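You operate a simulated robot arm through the tools that you are given. There is no shell and no other tool. Be economical: measure what you need, move in short steps, check, and stop when the job is done.

The job below is to be done with a simulated robot arm. You get a single attempt, and the scene is never put back.

## Task
Warm the blue curler for one run in the 70C well, eject it and stand it back.
Fine: seat it before you press RUN; wait till the lamp is out before EJECT; lift it by its cap.
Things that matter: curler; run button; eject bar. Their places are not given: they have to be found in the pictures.

Only the result counts: the job must be done as asked and must still hold three seconds after the hand-in. Knocking over, shifting, dropping, spilling or breaking anything else fails it. Lids that push on must go on centred and level and be pressed home; caps that screw on are set level and turned clockwise until they are tight.

## Robot
A 6-joint arm with a two-finger parallel gripper, fixed in place. Base frame: the origin is at the foot of the arm, x ahead of it, y to its left, z up. Units: m, degrees, N and s.
With the tool pointing down near the work surface it reaches from about 0.14 to 0.74 m from the base axis. Its first joint turns from -166.0 to 166.0 degrees. Payload 3.91 kg.
The TCP is the grasp point between the finger pads, 0.03 m short of the fingertips. In the tool frame z runs along the fingers and y along their closing line. Largest opening 0.11 m; finger width 0.02, thickness 0.01; the body of the gripper, 0.048 by 0.112 m, starts 0.055 m behind the TCP.
Orientation is that of the tool frame in the base frame, as a unit quaternion [x, y, z, w]. With the fingers straight down and closing along the base's y, the tool's x points along the base's -x, its y along +y and its z along -z.

## Interface
- The arm moves only by the tool arm_command. Its argument "targets" is a list that holds one entry, the list of rows, each a list of 7 numbers: the shift along the base's x, y, z in units of 40 mm (1.0 is 40 mm), then the turn, a rotation vector about the base's x, y, z in units of 8 degrees (1.0 is 8 degrees), then the closure in counts, from 0 (fully open) to 255 (shut). In form: [[[dx, dy, dz, ax, ay, az, hand], ...]]. A call has 1 to 8 rows; each row shifts and turns the commanded pose from where the row before left it. A call with a number of a shift or a turn outside -1 to 1 is refused whole. A row lasts 0.2 s, in which the tool goes at most 0.05 m and 8.6 degrees; a call with a longer step from one row to the next is refused whole, and so is a gripper value outside its range. A pose out of reach is approached as far as the arm can. The call stops where the force on the tool passes 60 N (or 10 N more than at its start, if that is more) or the arm is blocked; 0.2 s more then pass. The fingers move at their own pace (about 0.045 m/s each) and stop on an object; they squeeze with about 40 N. The grip force told is the motor's: it shows also when the fingers shut on nothing. Time passes only in rows, and 0.2 s behind the last, so rows that do not move let the fingers close. It gives the time, the measured TCP pose, the force on the tool (base axes), the opening and the grip force at its end, in the units of the frame above (readings bear some noise).
- Cameras (640 x 400 px; columns grow to the right, rows downward): "scene" is fixed at [0.4053, -0.6496, 1.4837]; the picture's right is [1.00, -0.04, 0.00], its down [-0.02, -0.38, -0.92] and it looks along [0.04, 0.92, -0.38] (base axes); focal length 338 px, centre (320, 200). "wrist" rides on the gripper at [-0.036, 0, -0.057] in the tool frame; the picture's right is [0.00, -1.00, 0.00], its down [0.97, 0.00, -0.24] and it looks along [0.24, 0.00, 0.97] (tool axes); focal length 218 px, centre (320, 200).
- capture(camera): a new picture of that camera. The clock stands still meanwhile.
- move_column(by): slides the trunk up (or, below 0, down) by that many m; the arm rides with it, the base frame stays. It gives what a move gives, with no picture.
- probe_pixels(camera, pixels): there is no depth. For up to 12 entries [column, row, z] of the newest picture of that camera ("zoom" is the newest enlarged one), the place [x, y] in the base frame at which the ray of that pixel passes the height z, good to about 0.003 m, but the place of the scene camera against the robot may be out by one fixed shift of up to 0.012 m in any direction. The clock stands still meanwhile.
- inspect(camera, box): a new picture of the part [left, top, right, bottom] of that camera's present view, enlarged. The clock stands still meanwhile.
- finish_job(): hands the job in; it is judged then, once.

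Go step by step. Measure first, check grasps and placings, and put right what went wrong. The budget is 80 turns and 34 pictures, counting those below and the enlarged ones. Unless the task says otherwise, let go and move clear before handing in, and close with one line.

The tools are called by a JSON object that holds its "op" and its "data". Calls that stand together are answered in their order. arm_command: Moves the arm, as the interface text tells. Its arguments: {"type":"object","properties":{"targets":{"type":"array","items":{"type":"array","items":{"type":"array","items":{"type":"number"}}}}},"required":["targets"]} The other tools are called the same way: move_column (by) slides the trunk up or down; capture (camera) takes a picture; probe_pixels (camera, pixels) gives the place at which the rays of pixels pass given heights; inspect (camera, box) takes an enlarged picture of a part of a camera's view; finish_job () hands the job in.

At the start:

```text
clock: 0.0
position: [0.1995, 0.3445, 1.2192]
ee_rot: [0.0, 1.0, 0.0, 0.0]
wrist_force: [0.9, 0.1, 0.0]
opening: 0.1099
gripper_force: 0.1
trunk travel left (down, up): [-0.525, 0.065]
```

scene: 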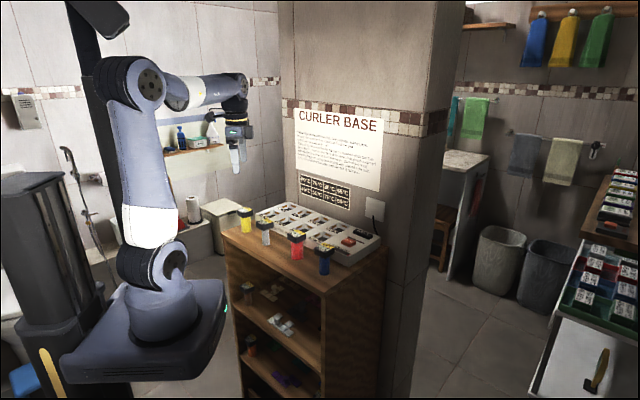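
wrist: 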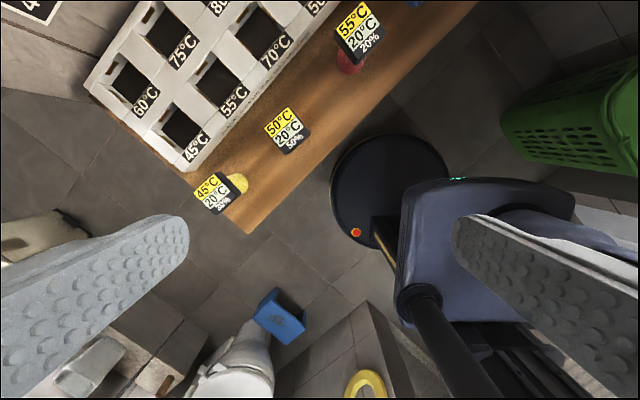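

The scene picture shows the curler base near (320,230) with four curlers, the blue one at (325,258). I'll enlarge that area and the instruction poster.

{"op": "inspect", "data": {"camera": "scene", "box": [220, 170, 400, 290]}}

{"op": "inspect", "data": {"camera": "scene", "box": [285, 100, 395, 215]}}

```text
3.33 times, centred on (310, 230) of scene
```

zoom: 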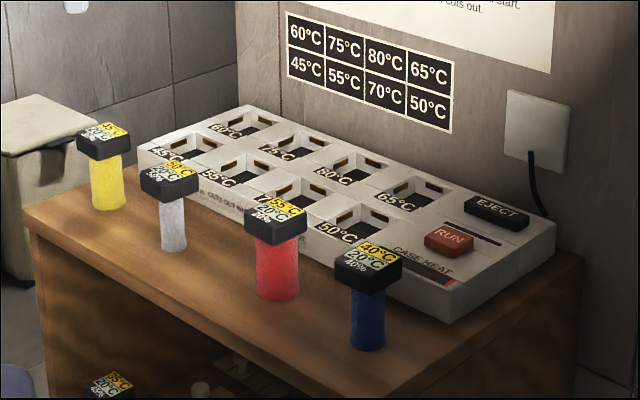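

```text
3.48 times, centred on (340, 158) of scene
```

zoom: 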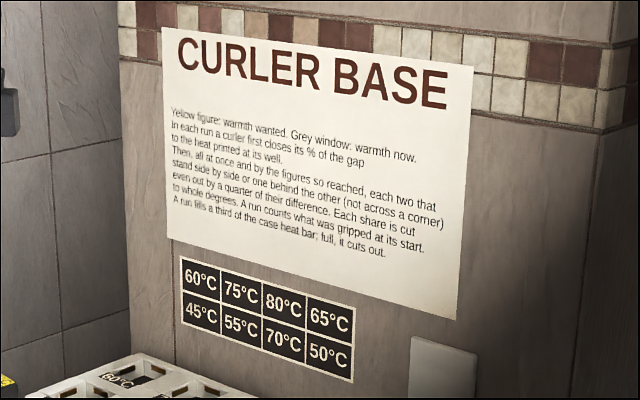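

The blue curler reads wanted 40, now 20, 40%, and the 70C well is third in the front row (70: 20+20=40, so one run is right). I'll probe the key pixels.

{"op": "probe_pixels", "data": {"camera": "scene", "pixels": [[324.5, 273, 0.9], [324.5, 247, 0.97], [297, 258, 0.9], [266, 244, 0.9], [246, 232, 0.9], [349, 243, 0.95], [363, 234, 0.95], [305, 228, 0.95], [346, 266, 0.9]]}}

{"op": "probe_pixels", "data": {"camera": "wrist", "pixels": [[284, 131, 0.97], [218, 193, 0.97], [358, 35, 0.97], [250, 233, 0.9], [182, 130, 0.95], [222, 82, 0.95], [262, 30, 0.95], [130, 85, 0.95], [172, 35, 0.95]]}}

```text
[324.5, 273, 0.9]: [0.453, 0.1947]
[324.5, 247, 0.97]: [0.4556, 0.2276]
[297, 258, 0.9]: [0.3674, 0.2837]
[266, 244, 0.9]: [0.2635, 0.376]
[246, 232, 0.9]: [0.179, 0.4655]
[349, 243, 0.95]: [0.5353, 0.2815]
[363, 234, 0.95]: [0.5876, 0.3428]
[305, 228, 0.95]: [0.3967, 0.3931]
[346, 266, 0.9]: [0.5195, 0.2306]
```

```text
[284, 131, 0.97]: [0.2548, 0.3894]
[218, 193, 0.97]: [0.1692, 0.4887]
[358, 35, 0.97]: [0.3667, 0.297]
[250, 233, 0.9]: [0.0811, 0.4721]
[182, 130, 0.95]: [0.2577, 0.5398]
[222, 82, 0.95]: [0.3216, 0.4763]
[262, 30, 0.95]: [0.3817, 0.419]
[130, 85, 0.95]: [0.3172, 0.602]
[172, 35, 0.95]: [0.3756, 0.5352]
```

The base rows run about 45° to the base axes (wells near (0.32,0.476), pitch about 0.087). I'll move above the right part for a better-calibrated wrist view.

{"op": "arm_command", "data": {"targets": [[[1, -0.3, 0, 0, 0, 0, 0], [1, -0.3, 0, 0, 0, 0, 0], [1, -0.3, 0, 0, 0, 0, 0], [1, -0.3, 0, 0, 0, 0, 0], [1, -0.3, 0, 0, 0, 0, 0], [1, -0.3, 0, 0, 0, 0, 0], [1, -0.3, 0, 0, 0, 0, 0], [0, 0, 0, 0, 0, 0, 0]]]}}

{"op": "capture", "data": {"camera": "wrist"}}

```text
clock: 1.8
position: [0.4803, 0.2611, 1.2243]
ee_rot: [-0.001, 1.0, 0.001, 0.0]
wrist_force: [0.2, 0.2, -0.1]
opening: 0.1102
gripper_force: 0.0
trunk travel left (down, up): [-0.525, 0.065]
```

```text
29 pictures are left
```

wrist: 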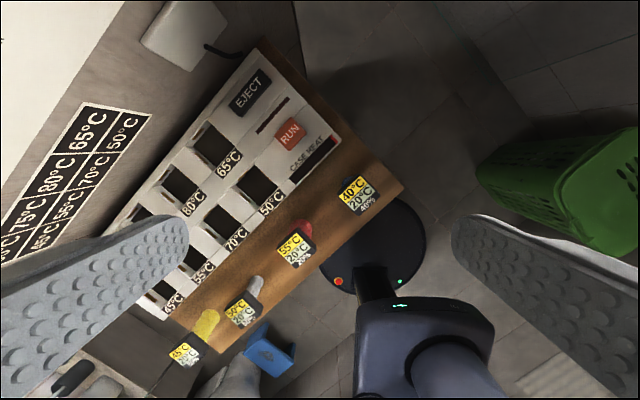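

All key parts are now visible: blue cap (358,194), RUN (290,133), EJECT (250,90), 70C well (216,218). I'll enlarge this to measure precisely.

{"op": "inspect", "data": {"camera": "wrist", "box": [180, 50, 410, 270]}}

```text
1.82 times, centred on (295, 160) of wrist
```

zoom: 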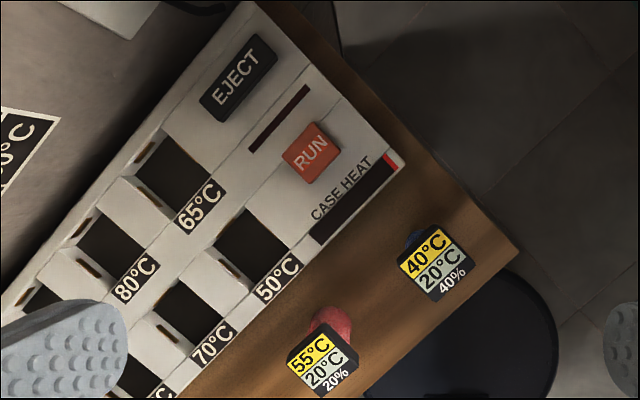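

I'll probe cap corners, buttons, and the corners of the 70C well at candidate heights.

{"op": "probe_pixels", "data": {"camera": "zoom", "pixels": [[398, 262, 0.98], [447, 222, 0.98], [477, 262, 0.98], [430, 300, 0.98], [312, 152, 0.95], [238, 78, 0.95], [188, 280, 0.94], [158, 313, 0.94], [208, 350, 0.94], [236, 318, 0.94], [519, 248, 0.9], [405, 163, 0.94]]}}

{"op": "probe_pixels", "data": {"camera": "scene", "pixels": [[389, 248, 0.9], [347.5, 266.5, 0.9], [381, 237, 0.94], [350, 256, 0.94], [348, 242, 0.95], [363, 233, 0.95], [324, 245, 0.97], [324, 245, 0.99]]}}

```text
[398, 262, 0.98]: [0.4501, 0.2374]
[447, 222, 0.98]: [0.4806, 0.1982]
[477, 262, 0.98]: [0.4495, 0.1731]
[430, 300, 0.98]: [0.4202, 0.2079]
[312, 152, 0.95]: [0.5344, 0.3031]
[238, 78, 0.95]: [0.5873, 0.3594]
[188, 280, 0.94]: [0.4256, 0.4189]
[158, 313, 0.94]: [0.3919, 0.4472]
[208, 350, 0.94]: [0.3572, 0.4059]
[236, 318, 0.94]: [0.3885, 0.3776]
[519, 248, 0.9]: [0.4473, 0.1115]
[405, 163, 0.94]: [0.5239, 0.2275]
```

```text
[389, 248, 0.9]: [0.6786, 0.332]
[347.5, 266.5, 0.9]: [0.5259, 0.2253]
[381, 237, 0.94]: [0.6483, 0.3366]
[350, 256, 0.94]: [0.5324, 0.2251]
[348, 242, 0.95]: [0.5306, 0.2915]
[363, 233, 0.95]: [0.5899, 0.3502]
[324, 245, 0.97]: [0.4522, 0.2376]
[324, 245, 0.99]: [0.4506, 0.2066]
```

Cap top is near z≈0.99 centred at about (0.452,0.206), cap about 0.05 by 0.04 and turned about -51°; the 70C well centre is near (0.391,0.412). I'll turn the tool 45° and look closer at the wells.

{"op": "arm_command", "data": {"targets": [[[-0.33, 0.54, -0.43, 0, 0, 0.94, 0], [-0.33, 0.54, -0.43, 0, 0, 0.94, 0], [-0.33, 0.54, -0.43, 0, 0, 0.94, 0], [-0.33, 0.54, -0.43, 0, 0, 0.94, 0], [-0.33, 0.54, -0.43, 0, 0, 0.94, 0], [-0.33, 0.54, -0.43, 0, 0, 0.94, 0], [0, 0, 0, 0, 0, 0, 0]]]}}

{"op": "capture", "data": {"camera": "wrist"}}

```text
clock: 3.4
position: [0.3975, 0.3892, 1.1169]
ee_rot: [-0.385, 0.923, 0.001, 0.0]
wrist_force: [0.6, 0.4, 0.2]
opening: 0.1101
gripper_force: 0.0
trunk travel left (down, up): [-0.525, 0.065]
```

```text
27 pictures are left
```

wrist: 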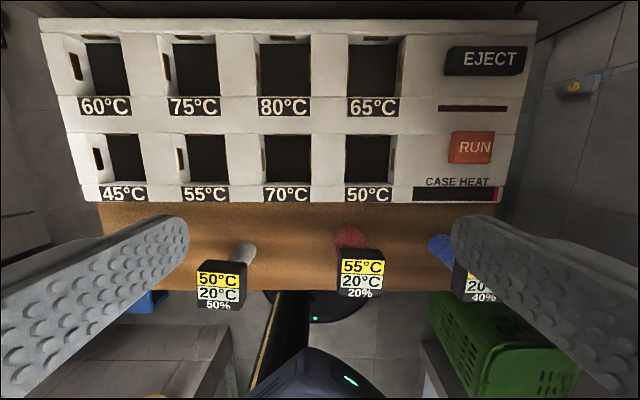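

The tool is now square with the base. I'll enlarge the 70C well area and probe.

{"op": "inspect", "data": {"camera": "wrist", "box": [220, 110, 400, 222]}}

{"op": "probe_pixels", "data": {"camera": "wrist", "pixels": [[259, 135, 0.95], [310, 135, 0.95], [262, 185, 0.95], [313, 185, 0.95], [470, 147, 0.96], [485, 60, 0.96], [335, 270, 0.99], [384, 270, 0.99], [498, 200, 0.95], [68, 110, 0.95]]}}

```text
3.56 times, centred on (310, 166) of wrist
```

zoom: 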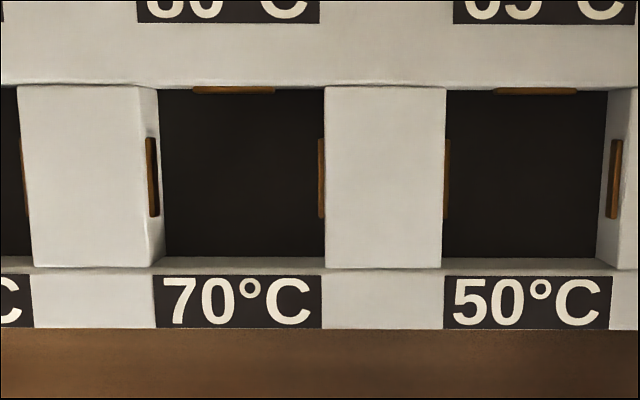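

```text
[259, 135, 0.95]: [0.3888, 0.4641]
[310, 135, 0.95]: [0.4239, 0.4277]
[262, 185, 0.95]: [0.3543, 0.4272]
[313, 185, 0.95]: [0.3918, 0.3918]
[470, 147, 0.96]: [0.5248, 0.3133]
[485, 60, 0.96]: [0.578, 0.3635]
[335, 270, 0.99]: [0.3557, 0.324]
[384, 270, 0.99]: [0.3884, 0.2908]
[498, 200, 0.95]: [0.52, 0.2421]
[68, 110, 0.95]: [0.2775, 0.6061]
```

Reconciling both views puts the base top and buttons near z≈0.93–0.94. Wells are about 0.05 square with jaw pads inside. Now I'll go over the blue curler to measure its cap.

{"op": "arm_command", "data": {"targets": [[[0.27, -0.92, 0, 0, 0, 0, 0], [0.27, -0.92, 0, 0, 0, 0, 0], [0.27, -0.92, 0, 0, 0, 0, 0], [0.27, -0.92, 0, 0, 0, 0, 0], [0.27, -0.92, 0, 0, 0, 0, 0], [0, 0, 0, 0, 0, 0, 0]]]}}

{"op": "capture", "data": {"camera": "wrist"}}

```text
clock: 4.8
position: [0.4564, 0.2054, 1.114]
ee_rot: [-0.384, 0.923, 0.0, 0.0]
wrist_force: [0.5, -0.3, 0.0]
opening: 0.11
gripper_force: 0.1
trunk travel left (down, up): [-0.525, 0.065]
```

```text
25 pictures are left
```

wrist: 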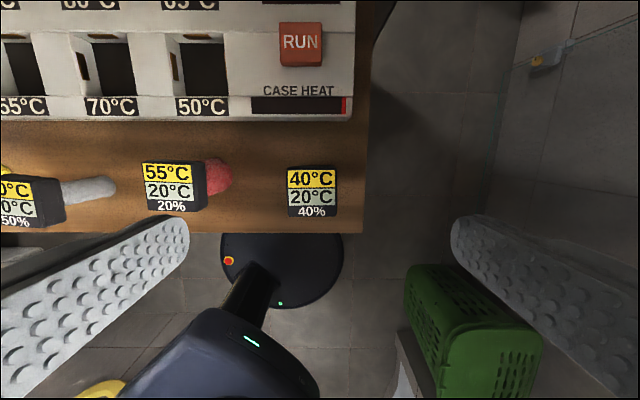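

The blue cap is at px (287–337, 167–217), nearly square with the tool. I'll probe it, RUN, and wells from here.

{"op": "inspect", "data": {"camera": "wrist", "box": [262, 142, 362, 242]}}

{"op": "probe_pixels", "data": {"camera": "wrist", "pixels": [[287, 167, 0.99], [336, 167, 0.99], [288, 217, 0.99], [337, 217, 0.99], [300, 43, 0.94], [300, 43, 0.95], [351, 119, 0.93], [351, 119, 0.94], [363, 232, 0.9], [363, 232, 0.89]]}}

```text
4.00 times, centred on (312, 192) of wrist
```

zoom: 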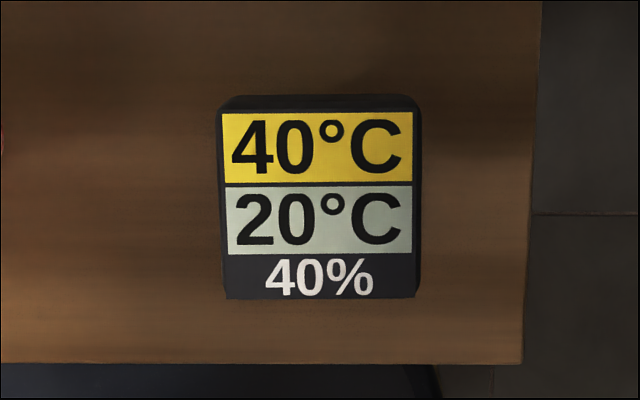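

```text
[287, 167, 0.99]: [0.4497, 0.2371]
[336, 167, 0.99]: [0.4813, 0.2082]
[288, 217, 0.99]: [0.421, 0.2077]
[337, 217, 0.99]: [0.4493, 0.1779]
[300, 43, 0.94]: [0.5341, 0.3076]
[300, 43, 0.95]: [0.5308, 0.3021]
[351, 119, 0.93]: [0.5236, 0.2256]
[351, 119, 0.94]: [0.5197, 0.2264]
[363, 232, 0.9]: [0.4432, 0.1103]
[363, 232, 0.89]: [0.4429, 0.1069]
```

Cap centre is about (0.451,0.207) and the tool is aligned. I'll descend with open fingers to TCP z≈0.993 and check in the scene view before closing.

{"op": "arm_command", "data": {"targets": [[[-0.034, 0.01, -0.75, 0, 0, 0, 0], [-0.034, 0.01, -0.75, 0, 0, 0, 0], [-0.034, 0.01, -0.75, 0, 0, 0, 0], [-0.034, 0.01, -0.75, 0, 0, 0, 0], [0, 0, 0, 0, 0, 0, 0]]]}}

{"op": "inspect", "data": {"camera": "scene", "box": [264, 200, 384, 275]}}

```text
clock: 6.0
position: [0.4506, 0.2072, 0.9969]
ee_rot: [-0.383, 0.924, -0.001, -0.001]
wrist_force: [-0.4, -0.1, -0.1]
opening: 0.1101
gripper_force: 0.1
trunk travel left (down, up): [-0.525, 0.065]
```

```text
5.33 times, centred on (324, 238) of scene
```

zoom: 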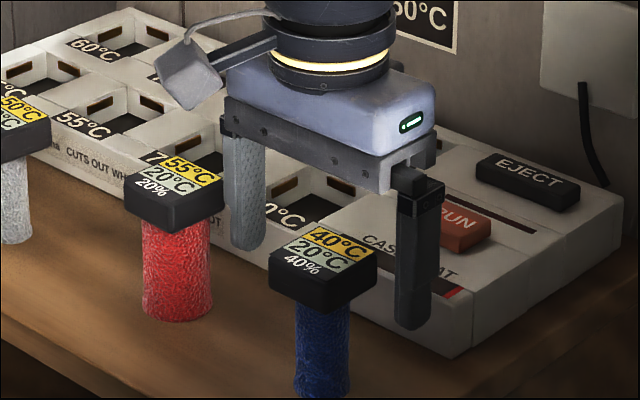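

The fingertips straddle the cap at about its lower edge (tips at (245,248) and (413,325)). I'll go 3 mm lower, close, then check.

{"op": "arm_command", "data": {"targets": [[[0, 0, -0.08, 0, 0, 0, 0], [0, 0, 0, 0, 0, 0, 255], [0, 0, 0, 0, 0, 0, 255], [0, 0, 0, 0, 0, 0, 255], [0, 0, 0, 0, 0, 0, 255], [0, 0, 0, 0, 0, 0, 255], [0, 0, 0, 0, 0, 0, 255]]]}}

{"op": "inspect", "data": {"camera": "scene", "box": [264, 210, 384, 285]}}

```text
clock: 7.6
position: [0.4503, 0.2081, 0.9922]
ee_rot: [-0.384, 0.923, 0.0, -0.001]
wrist_force: [-0.6, -0.4, 0.6]
opening: 0.0442
gripper_force: 39.5
trunk travel left (down, up): [-0.525, 0.065]
```

```text
5.33 times, centred on (324, 248) of scene
```

zoom: 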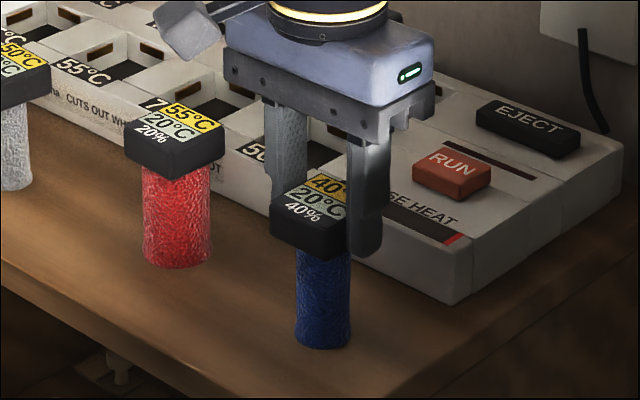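

The cap is gripped at 0.0442 (home pose TCP (0.450,0.208,0.992)). I'll lift straight up 0.12 and move part-way toward the 70C well, then look.

{"op": "arm_command", "data": {"targets": [[[0, 0, 0.5, 0, 0, 0, 255], [0, 0, 0.8, 0, 0, 0, 255], [0, 0, 0.9, 0, 0, 0, 255], [0, 0, 0.8, 0, 0, 0, 255], [-0.42, 0.8, 0, 0, 0, 0, 255], [-0.42, 0.8, 0, 0, 0, 0, 255], [-0.42, 0.8, 0, 0, 0, 0, 255], [0, 0.7, 0, 0, 0, 0, 255]]]}}

{"op": "capture", "data": {"camera": "wrist"}}

{"op": "capture", "data": {"camera": "scene"}}

```text
clock: 9.4
position: [0.4001, 0.3329, 1.1128]
ee_rot: [-0.384, 0.923, 0.0, 0.0]
wrist_force: [0.2, 0.6, -1.9]
opening: 0.0442
gripper_force: 40.4
trunk travel left (down, up): [-0.525, 0.065]
```

```text
21 pictures are left
```

wrist: 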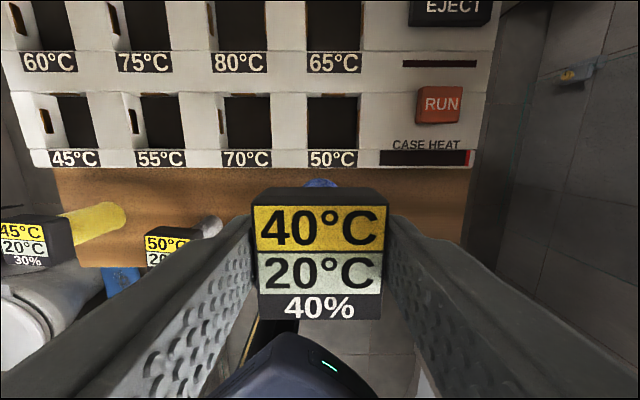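

```text
20 pictures are left
```

scene: 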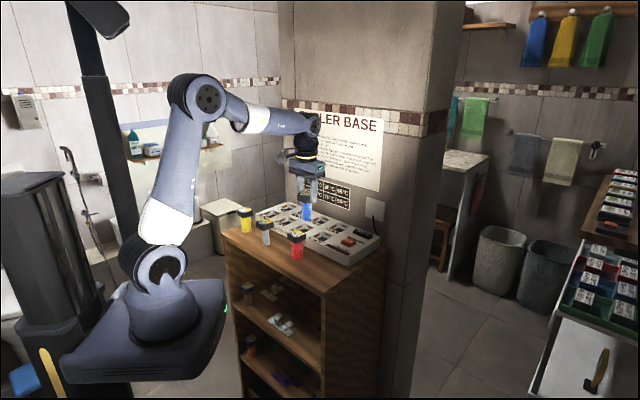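

The curler is held upright. I'll enlarge the 70C well (around px (245,120)) to get its centre.

{"op": "inspect", "data": {"camera": "wrist", "box": [170, 75, 330, 175]}}

```text
4.00 times, centred on (250, 125) of wrist
```

zoom: 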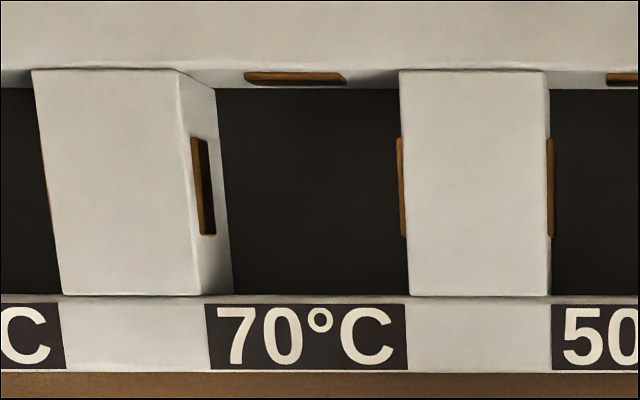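

{"op": "probe_pixels", "data": {"camera": "zoom", "pixels": [[178, 70, 0.935], [400, 70, 0.935], [203, 295, 0.935], [410, 295, 0.935], [178, 70, 0.945], [400, 70, 0.945], [203, 295, 0.945], [410, 295, 0.945]]}}

```text
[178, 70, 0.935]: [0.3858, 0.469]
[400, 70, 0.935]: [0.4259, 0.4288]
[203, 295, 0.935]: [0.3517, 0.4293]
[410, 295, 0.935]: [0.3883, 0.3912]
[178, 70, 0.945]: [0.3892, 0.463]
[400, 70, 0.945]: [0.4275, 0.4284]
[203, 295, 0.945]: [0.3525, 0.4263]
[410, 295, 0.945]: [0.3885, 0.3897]
```

Both views agree on the 70C well centre at about (0.388,0.429). I'll move over it and descend to just above the rim.

{"op": "arm_command", "data": {"targets": [[[-0.1, 0.8, 0, 0, 0, 0, 255], [-0.1, 0.8, 0, 0, 0, 0, 255], [-0.1, 0.8, 0, 0, 0, 0, 255], [0, 0, -0.8, 0, 0, 0, 255], [0, 0, -0.8, 0, 0, 0, 255], [0, 0, 0, 0, 0, 0, 255]]]}}

{"op": "inspect", "data": {"camera": "scene", "box": [252, 190, 372, 265]}}

{"op": "inspect", "data": {"camera": "wrist", "box": [160, 100, 480, 300]}}

```text
clock: 10.8
position: [0.3856, 0.4248, 1.0486]
ee_rot: [-0.383, 0.924, 0.0, -0.001]
wrist_force: [-0.8, -0.3, -0.8]
opening: 0.0445
gripper_force: 40.4
trunk travel left (down, up): [-0.525, 0.065]
```

```text
5.33 times, centred on (312, 228) of scene
```

zoom: 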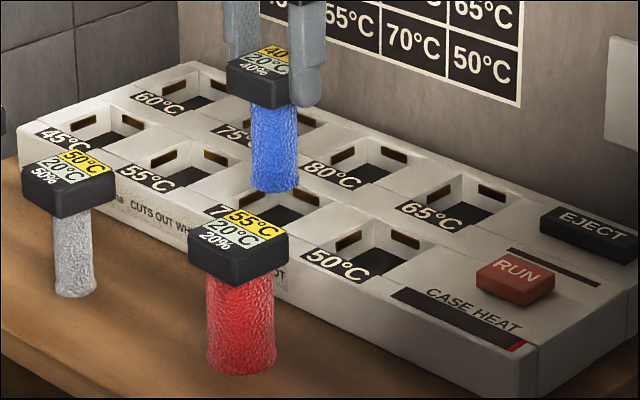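

```text
2.00 times, centred on (320, 200) of wrist
```

zoom: 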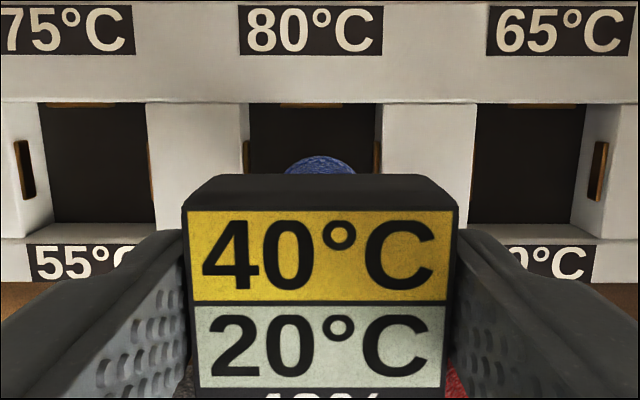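

The foot sits over the 70C well, needing about 5 mm more +y. I'll correct and go down in small steps, watching the force.

{"op": "arm_command", "data": {"targets": [[[0.03, 0.13, 0, 0, 0, 0, 255], [0, 0, 0, 0, 0, 0, 255], [0, 0, -0.3, 0, 0, 0, 255], [0, 0, -0.3, 0, 0, 0, 255], [0, 0, -0.2, 0, 0, 0, 255], [0, 0, 0, 0, 0, 0, 255]]]}}

```text
clock: 12.2
position: [0.3879, 0.4308, 1.0175]
ee_rot: [-0.384, 0.923, 0.0, 0.001]
wrist_force: [-0.1, -0.9, -1.8]
opening: 0.0442
gripper_force: 40.7
trunk travel left (down, up): [-0.525, 0.065]
```

No contact yet at z=1.0175. I'll continue down gently.

{"op": "arm_command", "data": {"targets": [[[0, 0, -0.12, 0, 0, 0, 255], [0, 0, -0.12, 0, 0, 0, 255], [0, 0, -0.1, 0, 0, 0, 255], [0, 0, 0, 0, 0, 0, 255]]]}}

{"op": "inspect", "data": {"camera": "scene", "box": [252, 190, 372, 265]}}

```text
clock: 13.2
position: [0.3865, 0.4309, 1.0083]
ee_rot: [-0.384, 0.923, 0.003, 0.004]
wrist_force: [0.3, -2.1, 37.9]
opening: 0.0447
gripper_force: 39.8
trunk travel left (down, up): [-0.525, 0.065]
```

```text
5.33 times, centred on (312, 228) of scene
```

zoom: 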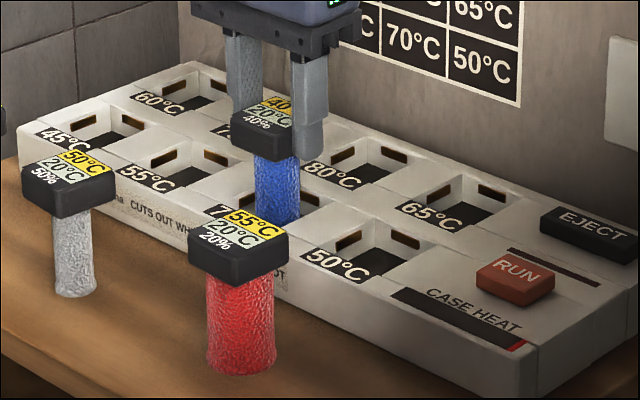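

Force rose to 38 N at z=1.008, so the foot is about 2.5 cm into the well, likely on the floor. I'll press a touch more to see if it settles.

{"op": "arm_command", "data": {"targets": [[[0, 0, -0.04, 0, 0, 0, 255], [0, 0, 0, 0, 0, 0, 255]]]}}

```text
clock: 13.8
position: [0.3871, 0.4316, 1.0074]
ee_rot: [-0.384, 0.924, 0.002, 0.004]
wrist_force: [2.3, -3.3, 43.7]
opening: 0.0441
gripper_force: 40.3
trunk travel left (down, up): [-0.525, 0.065]
```

It's solid, so seated on the floor. I'll unload the force, open, lift clear, and look.

{"op": "arm_command", "data": {"targets": [[[0, 0, 0.12, 0, 0, 0, 255], [0, 0, 0, 0, 0, 0, 60], [0, 0, 0, 0, 0, 0, 60], [0, 0, 0, 0, 0, 0, 60], [0, 0, 0, 0, 0, 0, 60], [0, 0, 0.8, 0, 0, 0, 60], [0, 0, 1, 0, 0, 0, 60], [0, 0, 0.7, 0, 0, 0, 60]]]}}

{"op": "capture", "data": {"camera": "wrist"}}

{"op": "inspect", "data": {"camera": "scene", "box": [252, 190, 372, 265]}}

```text
clock: 15.6
position: [0.3861, 0.4335, 1.1085]
ee_rot: [-0.383, 0.924, 0.0, 0.0]
wrist_force: [0.0, 0.6, -1.3]
opening: 0.0843
gripper_force: 0.1
trunk travel left (down, up): [-0.525, 0.065]
```

```text
15 pictures are left
```

wrist: 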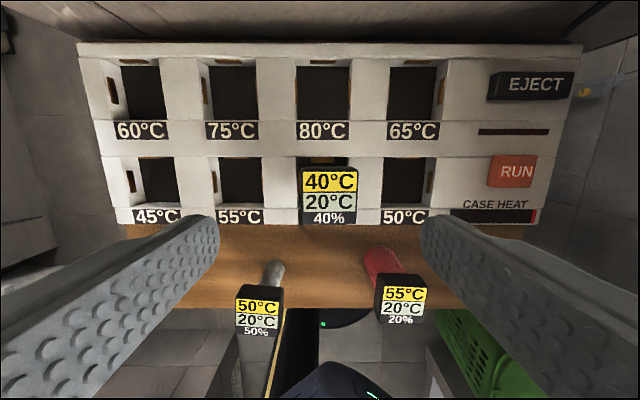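

```text
5.33 times, centred on (312, 228) of scene
```

zoom: 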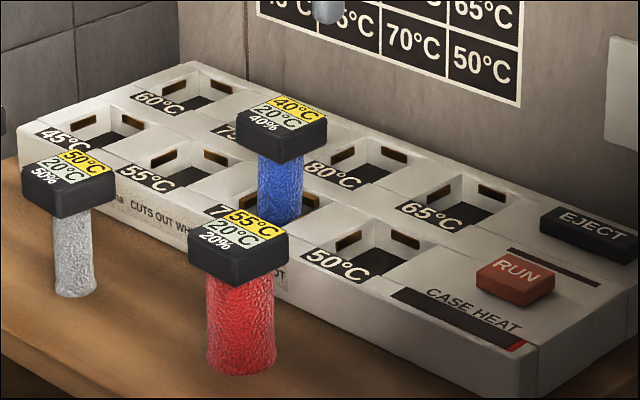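

The blue curler stands upright in the 70C well with CASE HEAT low. Next I'll close the fingers and go over RUN at about (0.534,0.305), staying above it for a check.

{"op": "arm_command", "data": {"targets": [[[0.74, -0.643, 0, 0, 0, 0, 255], [0.74, -0.643, 0, 0, 0, 0, 255], [0.74, -0.643, 0, 0, 0, 0, 255], [0.74, -0.643, 0, 0, 0, 0, 255], [0.74, -0.643, 0, 0, 0, 0, 255], [0, 0, -0.9, 0, 0, 0, 255], [0, 0, -0.9, 0, 0, 0, 255], [0, 0, -0.5, 0, 0, 0, 255]]]}}

{"op": "capture", "data": {"camera": "wrist"}}

```text
clock: 17.4
position: [0.5334, 0.3069, 1.0139]
ee_rot: [-0.383, 0.924, 0.0, 0.0]
wrist_force: [-0.6, 0.2, 0.1]
opening: 0.0001
gripper_force: 38.0
trunk travel left (down, up): [-0.525, 0.065]
```

```text
13 pictures are left
```

wrist: 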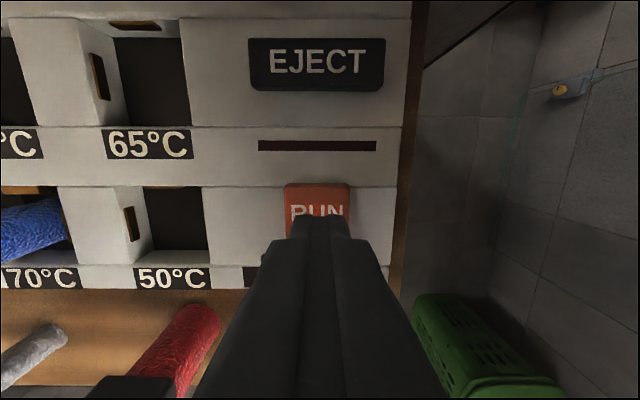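

The closed fingertips are centred over RUN (button spans rows ~183–232, cols 285–350). I'll descend gently to contact.

{"op": "arm_command", "data": {"targets": [[[0, 0, -0.5, 0, 0, 0, 255], [0, 0, -0.25, 0, 0, 0, 255], [0, 0, -0.1, 0, 0, 0, 255], [0, 0, -0.1, 0, 0, 0, 255], [0, 0, 0, 0, 0, 0, 255]]]}}

```text
clock: 18.6
position: [0.5356, 0.3045, 0.9786]
ee_rot: [-0.383, 0.924, 0.0, 0.0]
wrist_force: [0.7, -1.3, 1.0]
opening: 0.0
gripper_force: 37.6
trunk travel left (down, up): [-0.525, 0.065]
```

{"op": "arm_command", "data": {"targets": [[[0, 0, -0.08, 0, 0, 0, 255], [0, 0, -0.08, 0, 0, 0, 255], [0, 0, 0, 0, 0, 0, 255]]]}}

```text
clock: 19.4
position: [0.5346, 0.3045, 0.9727]
ee_rot: [-0.383, 0.924, 0.0, 0.002]
wrist_force: [2.6, -3.5, 17.3]
opening: 0.0
gripper_force: 37.3
trunk travel left (down, up): [-0.525, 0.065]
```

Contact with RUN at 17 N. I'll check the lamp bar before pressing harder.

{"op": "inspect", "data": {"camera": "scene", "box": [280, 200, 400, 275]}}

```text
5.33 times, centred on (340, 238) of scene
```

zoom: 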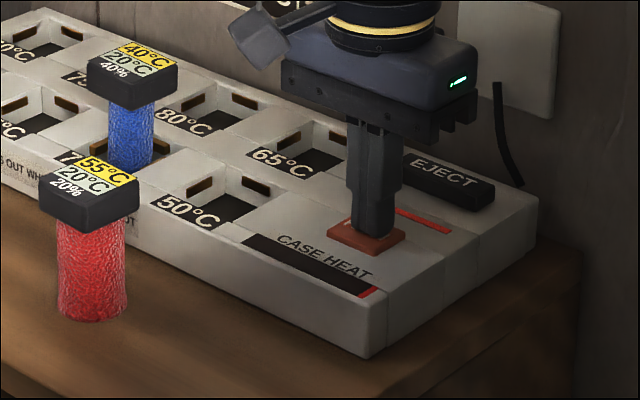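

The lamp bar at (420,220) is lit bright red, so the run has started. I'll lift off RUN at once and wait.

{"op": "arm_command", "data": {"targets": [[[0, 0, 0.5, 0, 0, 0, 255], [0, 0, 1, 0, 0, 0, 255], [0, 0, 0.5, 0, 0, 0, 255], [0, 0, 0, 0, 0, 0, 255], [0, 0, 0, 0, 0, 0, 255], [0, 0, 0, 0, 0, 0, 255], [0, 0, 0, 0, 0, 0, 255], [0, 0, 0, 0, 0, 0, 255]]]}}

{"op": "capture", "data": {"camera": "wrist"}}

```text
clock: 21.2
position: [0.5355, 0.3039, 1.0509]
ee_rot: [-0.383, 0.924, 0.001, -0.001]
wrist_force: [0.0, -0.5, 0.9]
opening: 0.0002
gripper_force: 37.8
trunk travel left (down, up): [-0.525, 0.065]
```

```text
11 pictures are left
```

wrist: 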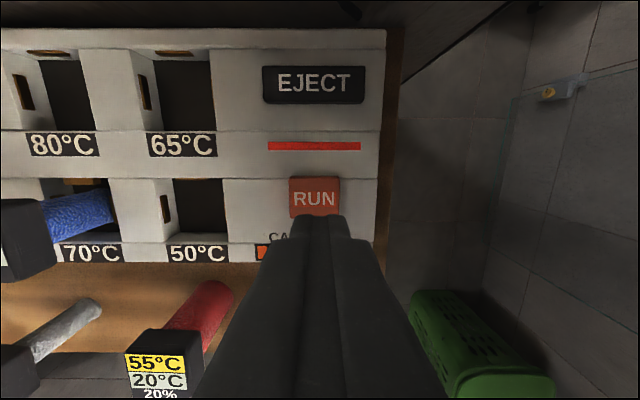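

The lamp is still lit. I'll measure EJECT at (313,84) and wait.

{"op": "probe_pixels", "data": {"camera": "wrist", "pixels": [[313, 84, 0.94], [313, 84, 0.945], [315, 198, 0.943]]}}

{"op": "arm_command", "data": {"targets": [[[0, 0, 0, 0, 0, 0, 255], [0, 0, 0, 0, 0, 0, 255], [0, 0, 0, 0, 0, 0, 255], [0, 0, 0, 0, 0, 0, 255], [0, 0, 0, 0, 0, 0, 255], [0, 0, 0, 0, 0, 0, 255], [0, 0, 0, 0, 0, 0, 255], [0, 0, 0, 0, 0, 0, 255]]]}}

{"op": "arm_command", "data": {"targets": [[[0, 0, 0, 0, 0, 0, 255], [0, 0, 0, 0, 0, 0, 255], [0, 0, 0, 0, 0, 0, 255], [0, 0, 0, 0, 0, 0, 255], [0, 0, 0, 0, 0, 0, 255], [0, 0, 0, 0, 0, 0, 255], [0, 0, 0, 0, 0, 0, 255], [0, 0, 0, 0, 0, 0, 255]]]}}

{"op": "arm_command", "data": {"targets": [[[0, 0, 0, 0, 0, 0, 255], [0, 0, 0, 0, 0, 0, 255], [0, 0, 0, 0, 0, 0, 255], [0, 0, 0, 0, 0, 0, 255], [0, 0, 0, 0, 0, 0, 255], [0, 0, 0, 0, 0, 0, 255], [0, 0, 0, 0, 0, 0, 255], [0, 0, 0, 0, 0, 0, 255]]]}}

{"op": "inspect", "data": {"camera": "wrist", "box": [0, 20, 400, 270]}}

```text
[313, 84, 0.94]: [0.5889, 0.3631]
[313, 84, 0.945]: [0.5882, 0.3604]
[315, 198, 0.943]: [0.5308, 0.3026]
```

```text
clock: 23.0
position: [0.5359, 0.3037, 1.0517]
ee_rot: [-0.384, 0.923, 0.0, 0.0]
wrist_force: [0.5, -0.2, 0.6]
opening: 0.0
gripper_force: 38.0
trunk travel left (down, up): [-0.525, 0.065]
```

```text
clock: 24.8
position: [0.5367, 0.3039, 1.0522]
ee_rot: [-0.383, 0.924, 0.0, 0.0]
wrist_force: [-0.3, -0.3, 0.2]
opening: 0.0
gripper_force: 37.9
trunk travel left (down, up): [-0.525, 0.065]
```

```text
clock: 26.6
position: [0.537, 0.3038, 1.0521]
ee_rot: [-0.384, 0.923, 0.0, 0.0]
wrist_force: [0.5, -0.2, 0.7]
opening: 0.0
gripper_force: 37.7
trunk travel left (down, up): [-0.525, 0.065]
```

```text
1.60 times, centred on (200, 145) of wrist
```

zoom: 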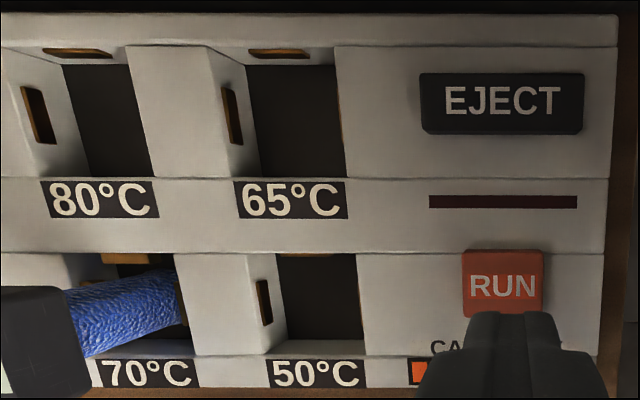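

The lamp is out. I'll go over EJECT (0.588,0.361), tilting the tool 16° away from the wall to keep the camera clear, stopping above the bar.

{"op": "arm_command", "data": {"targets": [[[0, 0, 0, 0.7, -0.7, 0, 255], [0, 0, 0, 0.7, -0.7, 0, 255], [0.54, 0.61, 0, 0, 0, 0, 255], [0.54, 0.61, 0, 0, 0, 0, 255], [0, 0, -0.6, 0, 0, 0, 255], [0, 0, -0.6, 0, 0, 0, 255], [0, 0, 0, 0, 0, 0, 255]]]}}

{"op": "inspect", "data": {"camera": "scene", "box": [290, 190, 410, 265]}}

```text
clock: 28.2
position: [0.5786, 0.3522, 1.0053]
ee_rot: [-0.38, 0.915, 0.053, 0.127]
wrist_force: [-0.5, -0.1, 0.2]
opening: 0.0004
gripper_force: 37.6
trunk travel left (down, up): [-0.525, 0.065]
```

```text
5.33 times, centred on (350, 228) of scene
```

zoom: 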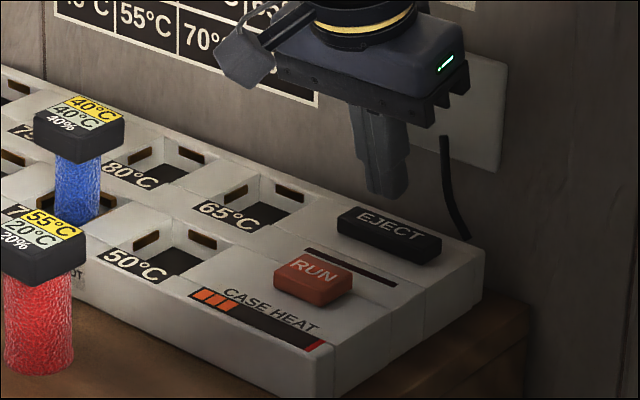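

The window now reads 40°C and case heat one third. The tip is above the EJECT bar, so I'll descend to contact.

{"op": "arm_command", "data": {"targets": [[[0, 0, -0.4, 0, 0, 0, 255], [0, 0, -0.25, 0, 0, 0, 255], [0, 0, -0.1, 0, 0, 0, 255], [0, 0, -0.08, 0, 0, 0, 255], [0, 0, 0, 0, 0, 0, 255]]]}}

```text
clock: 29.4
position: [0.5803, 0.3533, 0.9722]
ee_rot: [-0.379, 0.914, 0.054, 0.131]
wrist_force: [3.2, -0.4, 20.0]
opening: 0.0001
gripper_force: 38.1
trunk travel left (down, up): [-0.525, 0.065]
```

Contact at 20 N. I'll press 2 mm more and check whether the curler has popped up.

{"op": "arm_command", "data": {"targets": [[[0, 0, -0.05, 0, 0, 0, 255], [0, 0, 0, 0, 0, 0, 255]]]}}

{"op": "inspect", "data": {"camera": "scene", "box": [280, 195, 400, 270]}}

```text
clock: 30.0
position: [0.5788, 0.3523, 0.9705]
ee_rot: [-0.379, 0.914, 0.053, 0.13]
wrist_force: [5.5, -0.1, 29.6]
opening: 0.0001
gripper_force: 38.0
trunk travel left (down, up): [-0.525, 0.065]
```

```text
5.33 times, centred on (340, 232) of scene
```

zoom: 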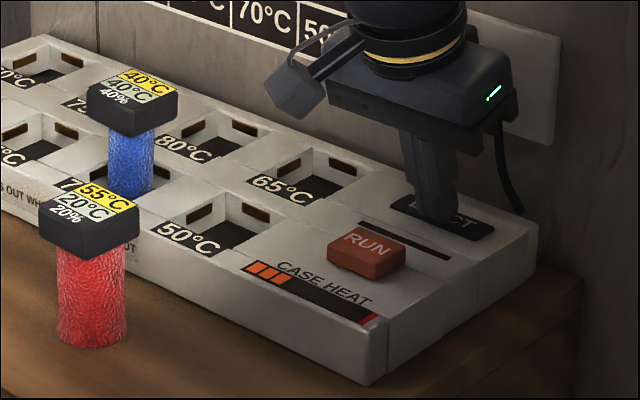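

The bar is fully down and the curler is still upright with the jaws released. I'll lift off, straighten the tool, open, then go back over the curler.

{"op": "arm_command", "data": {"targets": [[[0, 0, 0.6, 0, 0, 0, 255], [0, 0, 1, 0, 0, 0, 255], [0, 0, 1, 0, 0, 0, 255], [0, 0, 0.6, -0.7, 0.7, 0, 255], [0, 0, 0, -0.7, 0.7, 0, 255], [-0.6, -0.2, 0, 0, 0, 0, 0], [-0.6, 0.2, 0, 0, 0, 0, 0]]]}}

{"op": "arm_command", "data": {"targets": [[[-0.72, 0.38, 0, 0, 0, 0, 0], [-0.72, 0.38, 0, 0, 0, 0, 0], [-0.72, 0.38, 0, 0, 0, 0, 0], [-0.72, 0.38, 0, 0, 0, 0, 0], [-0.72, 0.42, 0, 0, 0, 0, 0], [0, 0, 0, 0, 0, 0, 0], [0, 0, 0, 0, 0, 0, 0]]]}}

{"op": "inspect", "data": {"camera": "wrist", "box": [160, 100, 480, 300]}}

```text
clock: 31.6
position: [0.5278, 0.3536, 1.095]
ee_rot: [-0.384, 0.923, 0.0, 0.0]
wrist_force: [-0.2, 0.1, 0.3]
opening: 0.0507
gripper_force: 0.0
trunk travel left (down, up): [-0.525, 0.065]
```

```text
clock: 33.2
position: [0.3859, 0.4316, 1.0953]
ee_rot: [-0.383, 0.924, 0.0, 0.0]
wrist_force: [0.1, 0.6, 0.0]
opening: 0.1101
gripper_force: 0.1
trunk travel left (down, up): [-0.525, 0.065]
```

```text
2.00 times, centred on (320, 200) of wrist
```

zoom: 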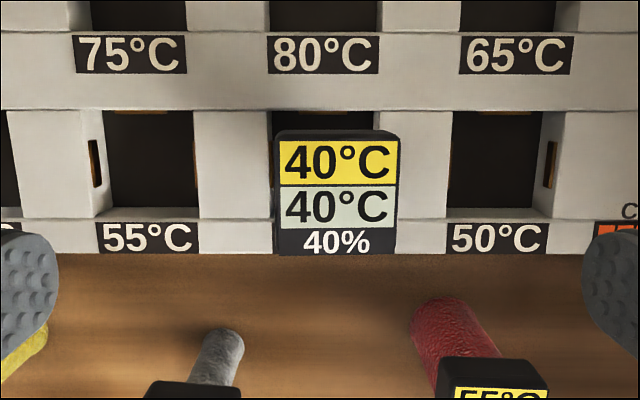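

The curler reads 40/40. The cap centre is about (337,195) in the zoom; I'll probe it at its top height.

{"op": "probe_pixels", "data": {"camera": "zoom", "pixels": [[275, 134, 1.007], [396, 134, 1.007], [277, 254, 1.007], [396, 254, 1.007], [337, 194, 1.007], [337, 194, 1.02]]}}

```text
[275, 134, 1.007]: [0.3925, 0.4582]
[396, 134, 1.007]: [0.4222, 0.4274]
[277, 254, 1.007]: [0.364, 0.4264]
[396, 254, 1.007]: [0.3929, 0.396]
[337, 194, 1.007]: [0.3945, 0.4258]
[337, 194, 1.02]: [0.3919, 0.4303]
```

Cap centre is at about (0.393,0.427). I'll shift over it, descend to the same grasp height (z≈1.008), and close on the cap.

{"op": "arm_command", "data": {"targets": [[[0.16, -0.1, 0, 0, 0, 0, 0], [0, 0, -0.8, 0, 0, 0, 0], [0, 0, -0.8, 0, 0, 0, 0], [0, 0, -0.55, 0, 0, 0, 0], [0, 0, 0, 0, 0, 0, 0]]]}}

{"op": "arm_command", "data": {"targets": [[[0, 0, 0, 0, 0, 0, 255], [0, 0, 0, 0, 0, 0, 255], [0, 0, 0, 0, 0, 0, 255], [0, 0, 0, 0, 0, 0, 255], [0, 0, 0, 0, 0, 0, 255], [0, 0, 0, 0, 0, 0, 255]]]}}

{"op": "inspect", "data": {"camera": "scene", "box": [252, 190, 372, 265]}}

```text
clock: 34.4
position: [0.3929, 0.4242, 1.0075]
ee_rot: [-0.383, 0.924, -0.001, 0.001]
wrist_force: [0.0, 0.0, 0.4]
opening: 0.1099
gripper_force: 0.1
trunk travel left (down, up): [-0.525, 0.065]
```

```text
clock: 35.8
position: [0.3925, 0.4234, 1.0076]
ee_rot: [-0.383, 0.924, -0.001, 0.001]
wrist_force: [-0.7, 0.3, 0.1]
opening: 0.0437
gripper_force: 40.0
trunk travel left (down, up): [-0.525, 0.065]
```

```text
5.33 times, centred on (312, 228) of scene
```

zoom: 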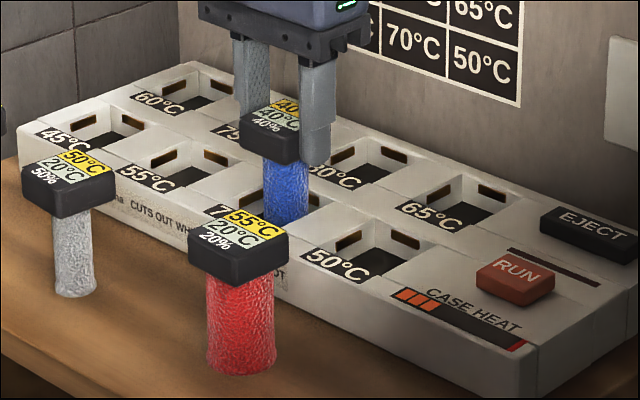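

The cap is gripped again (0.0437). I'll lift straight up and watch the force.

{"op": "arm_command", "data": {"targets": [[[0, 0, 0.2, 0, 0, 0, 255], [0, 0, 0.4, 0, 0, 0, 255], [0, 0, 0.8, 0, 0, 0, 255], [0, 0, 0.8, 0, 0, 0, 255], [0, 0, 0.5, 0, 0, 0, 255], [0, 0, 0, 0, 0, 0, 255]]]}}

{"op": "capture", "data": {"camera": "wrist"}}

```text
clock: 37.2
position: [0.3917, 0.4267, 1.1172]
ee_rot: [-0.384, 0.923, 0.0, 0.001]
wrist_force: [-0.8, 0.0, -0.6]
opening: 0.0443
gripper_force: 40.3
trunk travel left (down, up): [-0.525, 0.065]
```

```text
5 pictures are left
```

wrist: 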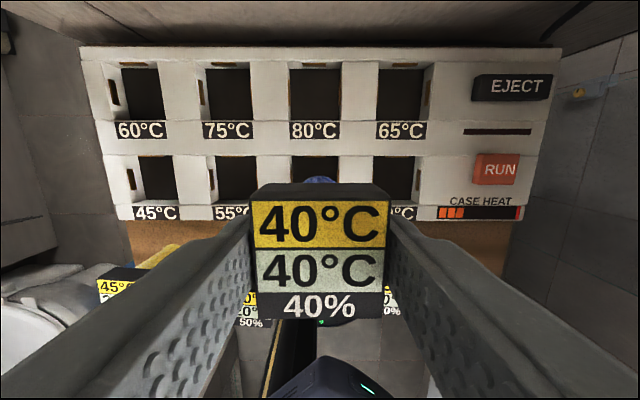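

Lifted cleanly, and the grip matches the earlier one. I'll carry it back above its home spot (0.450,0.208).

{"op": "arm_command", "data": {"targets": [[[0.243, -0.911, 0, 0, 0, 0, 255], [0.243, -0.911, 0, 0, 0, 0, 255], [0.243, -0.911, 0, 0, 0, 0, 255], [0.243, -0.911, 0, 0, 0, 0, 255], [0.243, -0.911, 0, 0, 0, 0, 255], [0.243, -0.911, 0, 0, 0, 0, 255], [0, 0, 0, 0, 0, 0, 255], [0, 0, 0, 0, 0, 0, 255]]]}}

```text
clock: 39.0
position: [0.4528, 0.2114, 1.1168]
ee_rot: [-0.385, 0.923, 0.001, 0.0]
wrist_force: [0.1, 0.8, -1.4]
opening: 0.0443
gripper_force: 40.2
trunk travel left (down, up): [-0.525, 0.065]
```

I'll trim by a few millimetres and descend to about 5 mm above the shelf.

{"op": "arm_command", "data": {"targets": [[[-0.06, -0.08, -0.7, 0, 0, 0, 255], [0, 0, -0.8, 0, 0, 0, 255], [0, 0, -0.8, 0, 0, 0, 255], [0, 0, -0.45, 0, 0, 0, 255], [0, 0, -0.1, 0, 0, 0, 255], [0, 0, 0, 0, 0, 0, 255]]]}}

```text
clock: 40.4
position: [0.4492, 0.2065, 1.0034]
ee_rot: [-0.383, 0.924, 0.0, -0.001]
wrist_force: [-0.7, 0.1, -1.1]
opening: 0.0444
gripper_force: 39.6
trunk travel left (down, up): [-0.525, 0.065]
```

{"op": "arm_command", "data": {"targets": [[[0.02, 0.03, -0.12, 0, 0, 0, 255], [0, 0, -0.08, 0, 0, 0, 255], [0, 0, -0.05, 0, 0, 0, 255], [0, 0, 0, 0, 0, 0, 255]]]}}

```text
clock: 41.4
position: [0.4489, 0.2065, 0.9943]
ee_rot: [-0.383, 0.924, 0.0, 0.0]
wrist_force: [0.7, -0.3, -0.7]
opening: 0.0442
gripper_force: 40.1
trunk travel left (down, up): [-0.525, 0.065]
```

No contact yet at 0.9943. I'll step down in 1–2 mm increments.

{"op": "arm_command", "data": {"targets": [[[0, 0, -0.04, 0, 0, 0, 255], [0, 0, -0.03, 0, 0, 0, 255], [0, 0, 0, 0, 0, 0, 255]]]}}

```text
clock: 42.2
position: [0.4506, 0.2052, 0.9909]
ee_rot: [-0.383, 0.924, 0.0, 0.001]
wrist_force: [-1.2, 0.1, 2.5]
opening: 0.0443
gripper_force: 39.9
trunk travel left (down, up): [-0.525, 0.065]
```

Light contact (about 3–4 N) at 0.991, so the curler is on the shelf. I'll open evenly, rise, and check.

{"op": "arm_command", "data": {"targets": [[[0, 0, 0, 0, 0, 0, 0], [0, 0, 0, 0, 0, 0, 0], [0, 0, 0, 0, 0, 0, 0], [0, 0, 0, 0, 0, 0, 0], [0, 0, 0, 0, 0, 0, 0], [0, 0, 0.8, 0, 0, 0, 0], [0, 0, 1, 0, 0, 0, 0], [0, 0, 1, 0, 0, 0, 0]]]}}

{"op": "capture", "data": {"camera": "wrist"}}

{"op": "inspect", "data": {"camera": "scene", "box": [230, 190, 390, 290]}}

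```text
clock: 44.0
position: [0.4486, 0.2065, 1.107]
ee_rot: [-0.384, 0.924, 0.0, 0.0]
wrist_force: [0.2, -0.5, 0.0]
opening: 0.1097
gripper_force: 0.1
trunk travel left (down, up): [-0.525, 0.065]
```

```text
4 pictures are left
```

wrist: 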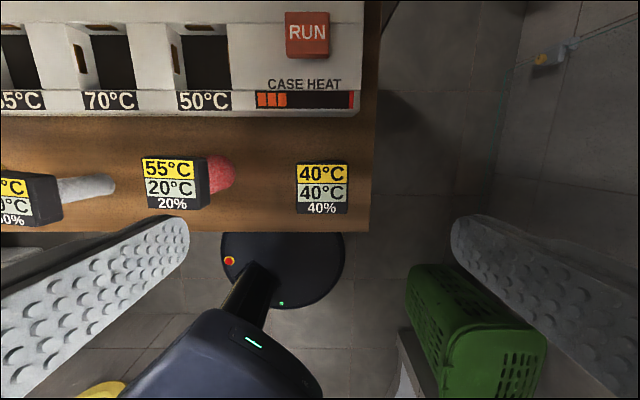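

```text
4.00 times, centred on (310, 240) of scene
```

zoom: 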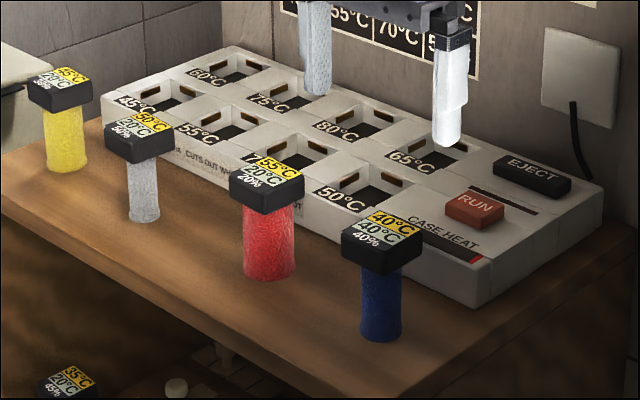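

The blue curler stands upright on the shelf reading 40/40 and all other curlers are undisturbed. I'll check its position against the original.

{"op": "probe_pixels", "data": {"camera": "wrist", "pixels": [[296, 163, 0.99], [347, 163, 0.99], [297, 214, 0.99], [348, 214, 0.99]]}}

{"op": "probe_pixels", "data": {"camera": "scene", "pixels": [[325, 274, 0.9]]}}

```text
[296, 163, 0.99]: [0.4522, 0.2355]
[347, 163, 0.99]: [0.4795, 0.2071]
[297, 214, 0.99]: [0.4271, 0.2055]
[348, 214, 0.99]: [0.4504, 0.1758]
```

```text
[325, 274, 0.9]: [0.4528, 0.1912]
```

The cap centre is now (0.452,0.206) against (0.450,0.208) originally, within 3 mm. The gripper is open and clear, so I'm handing in.

{"op": "finish_job", "data": {}}

```text
The job is handed in.
```

The blue curler had one run in the 70C well and now reads 40°C; it was ejected after the lamp went out, lifted by its cap, and stands back within about 3 mm of its original spot.
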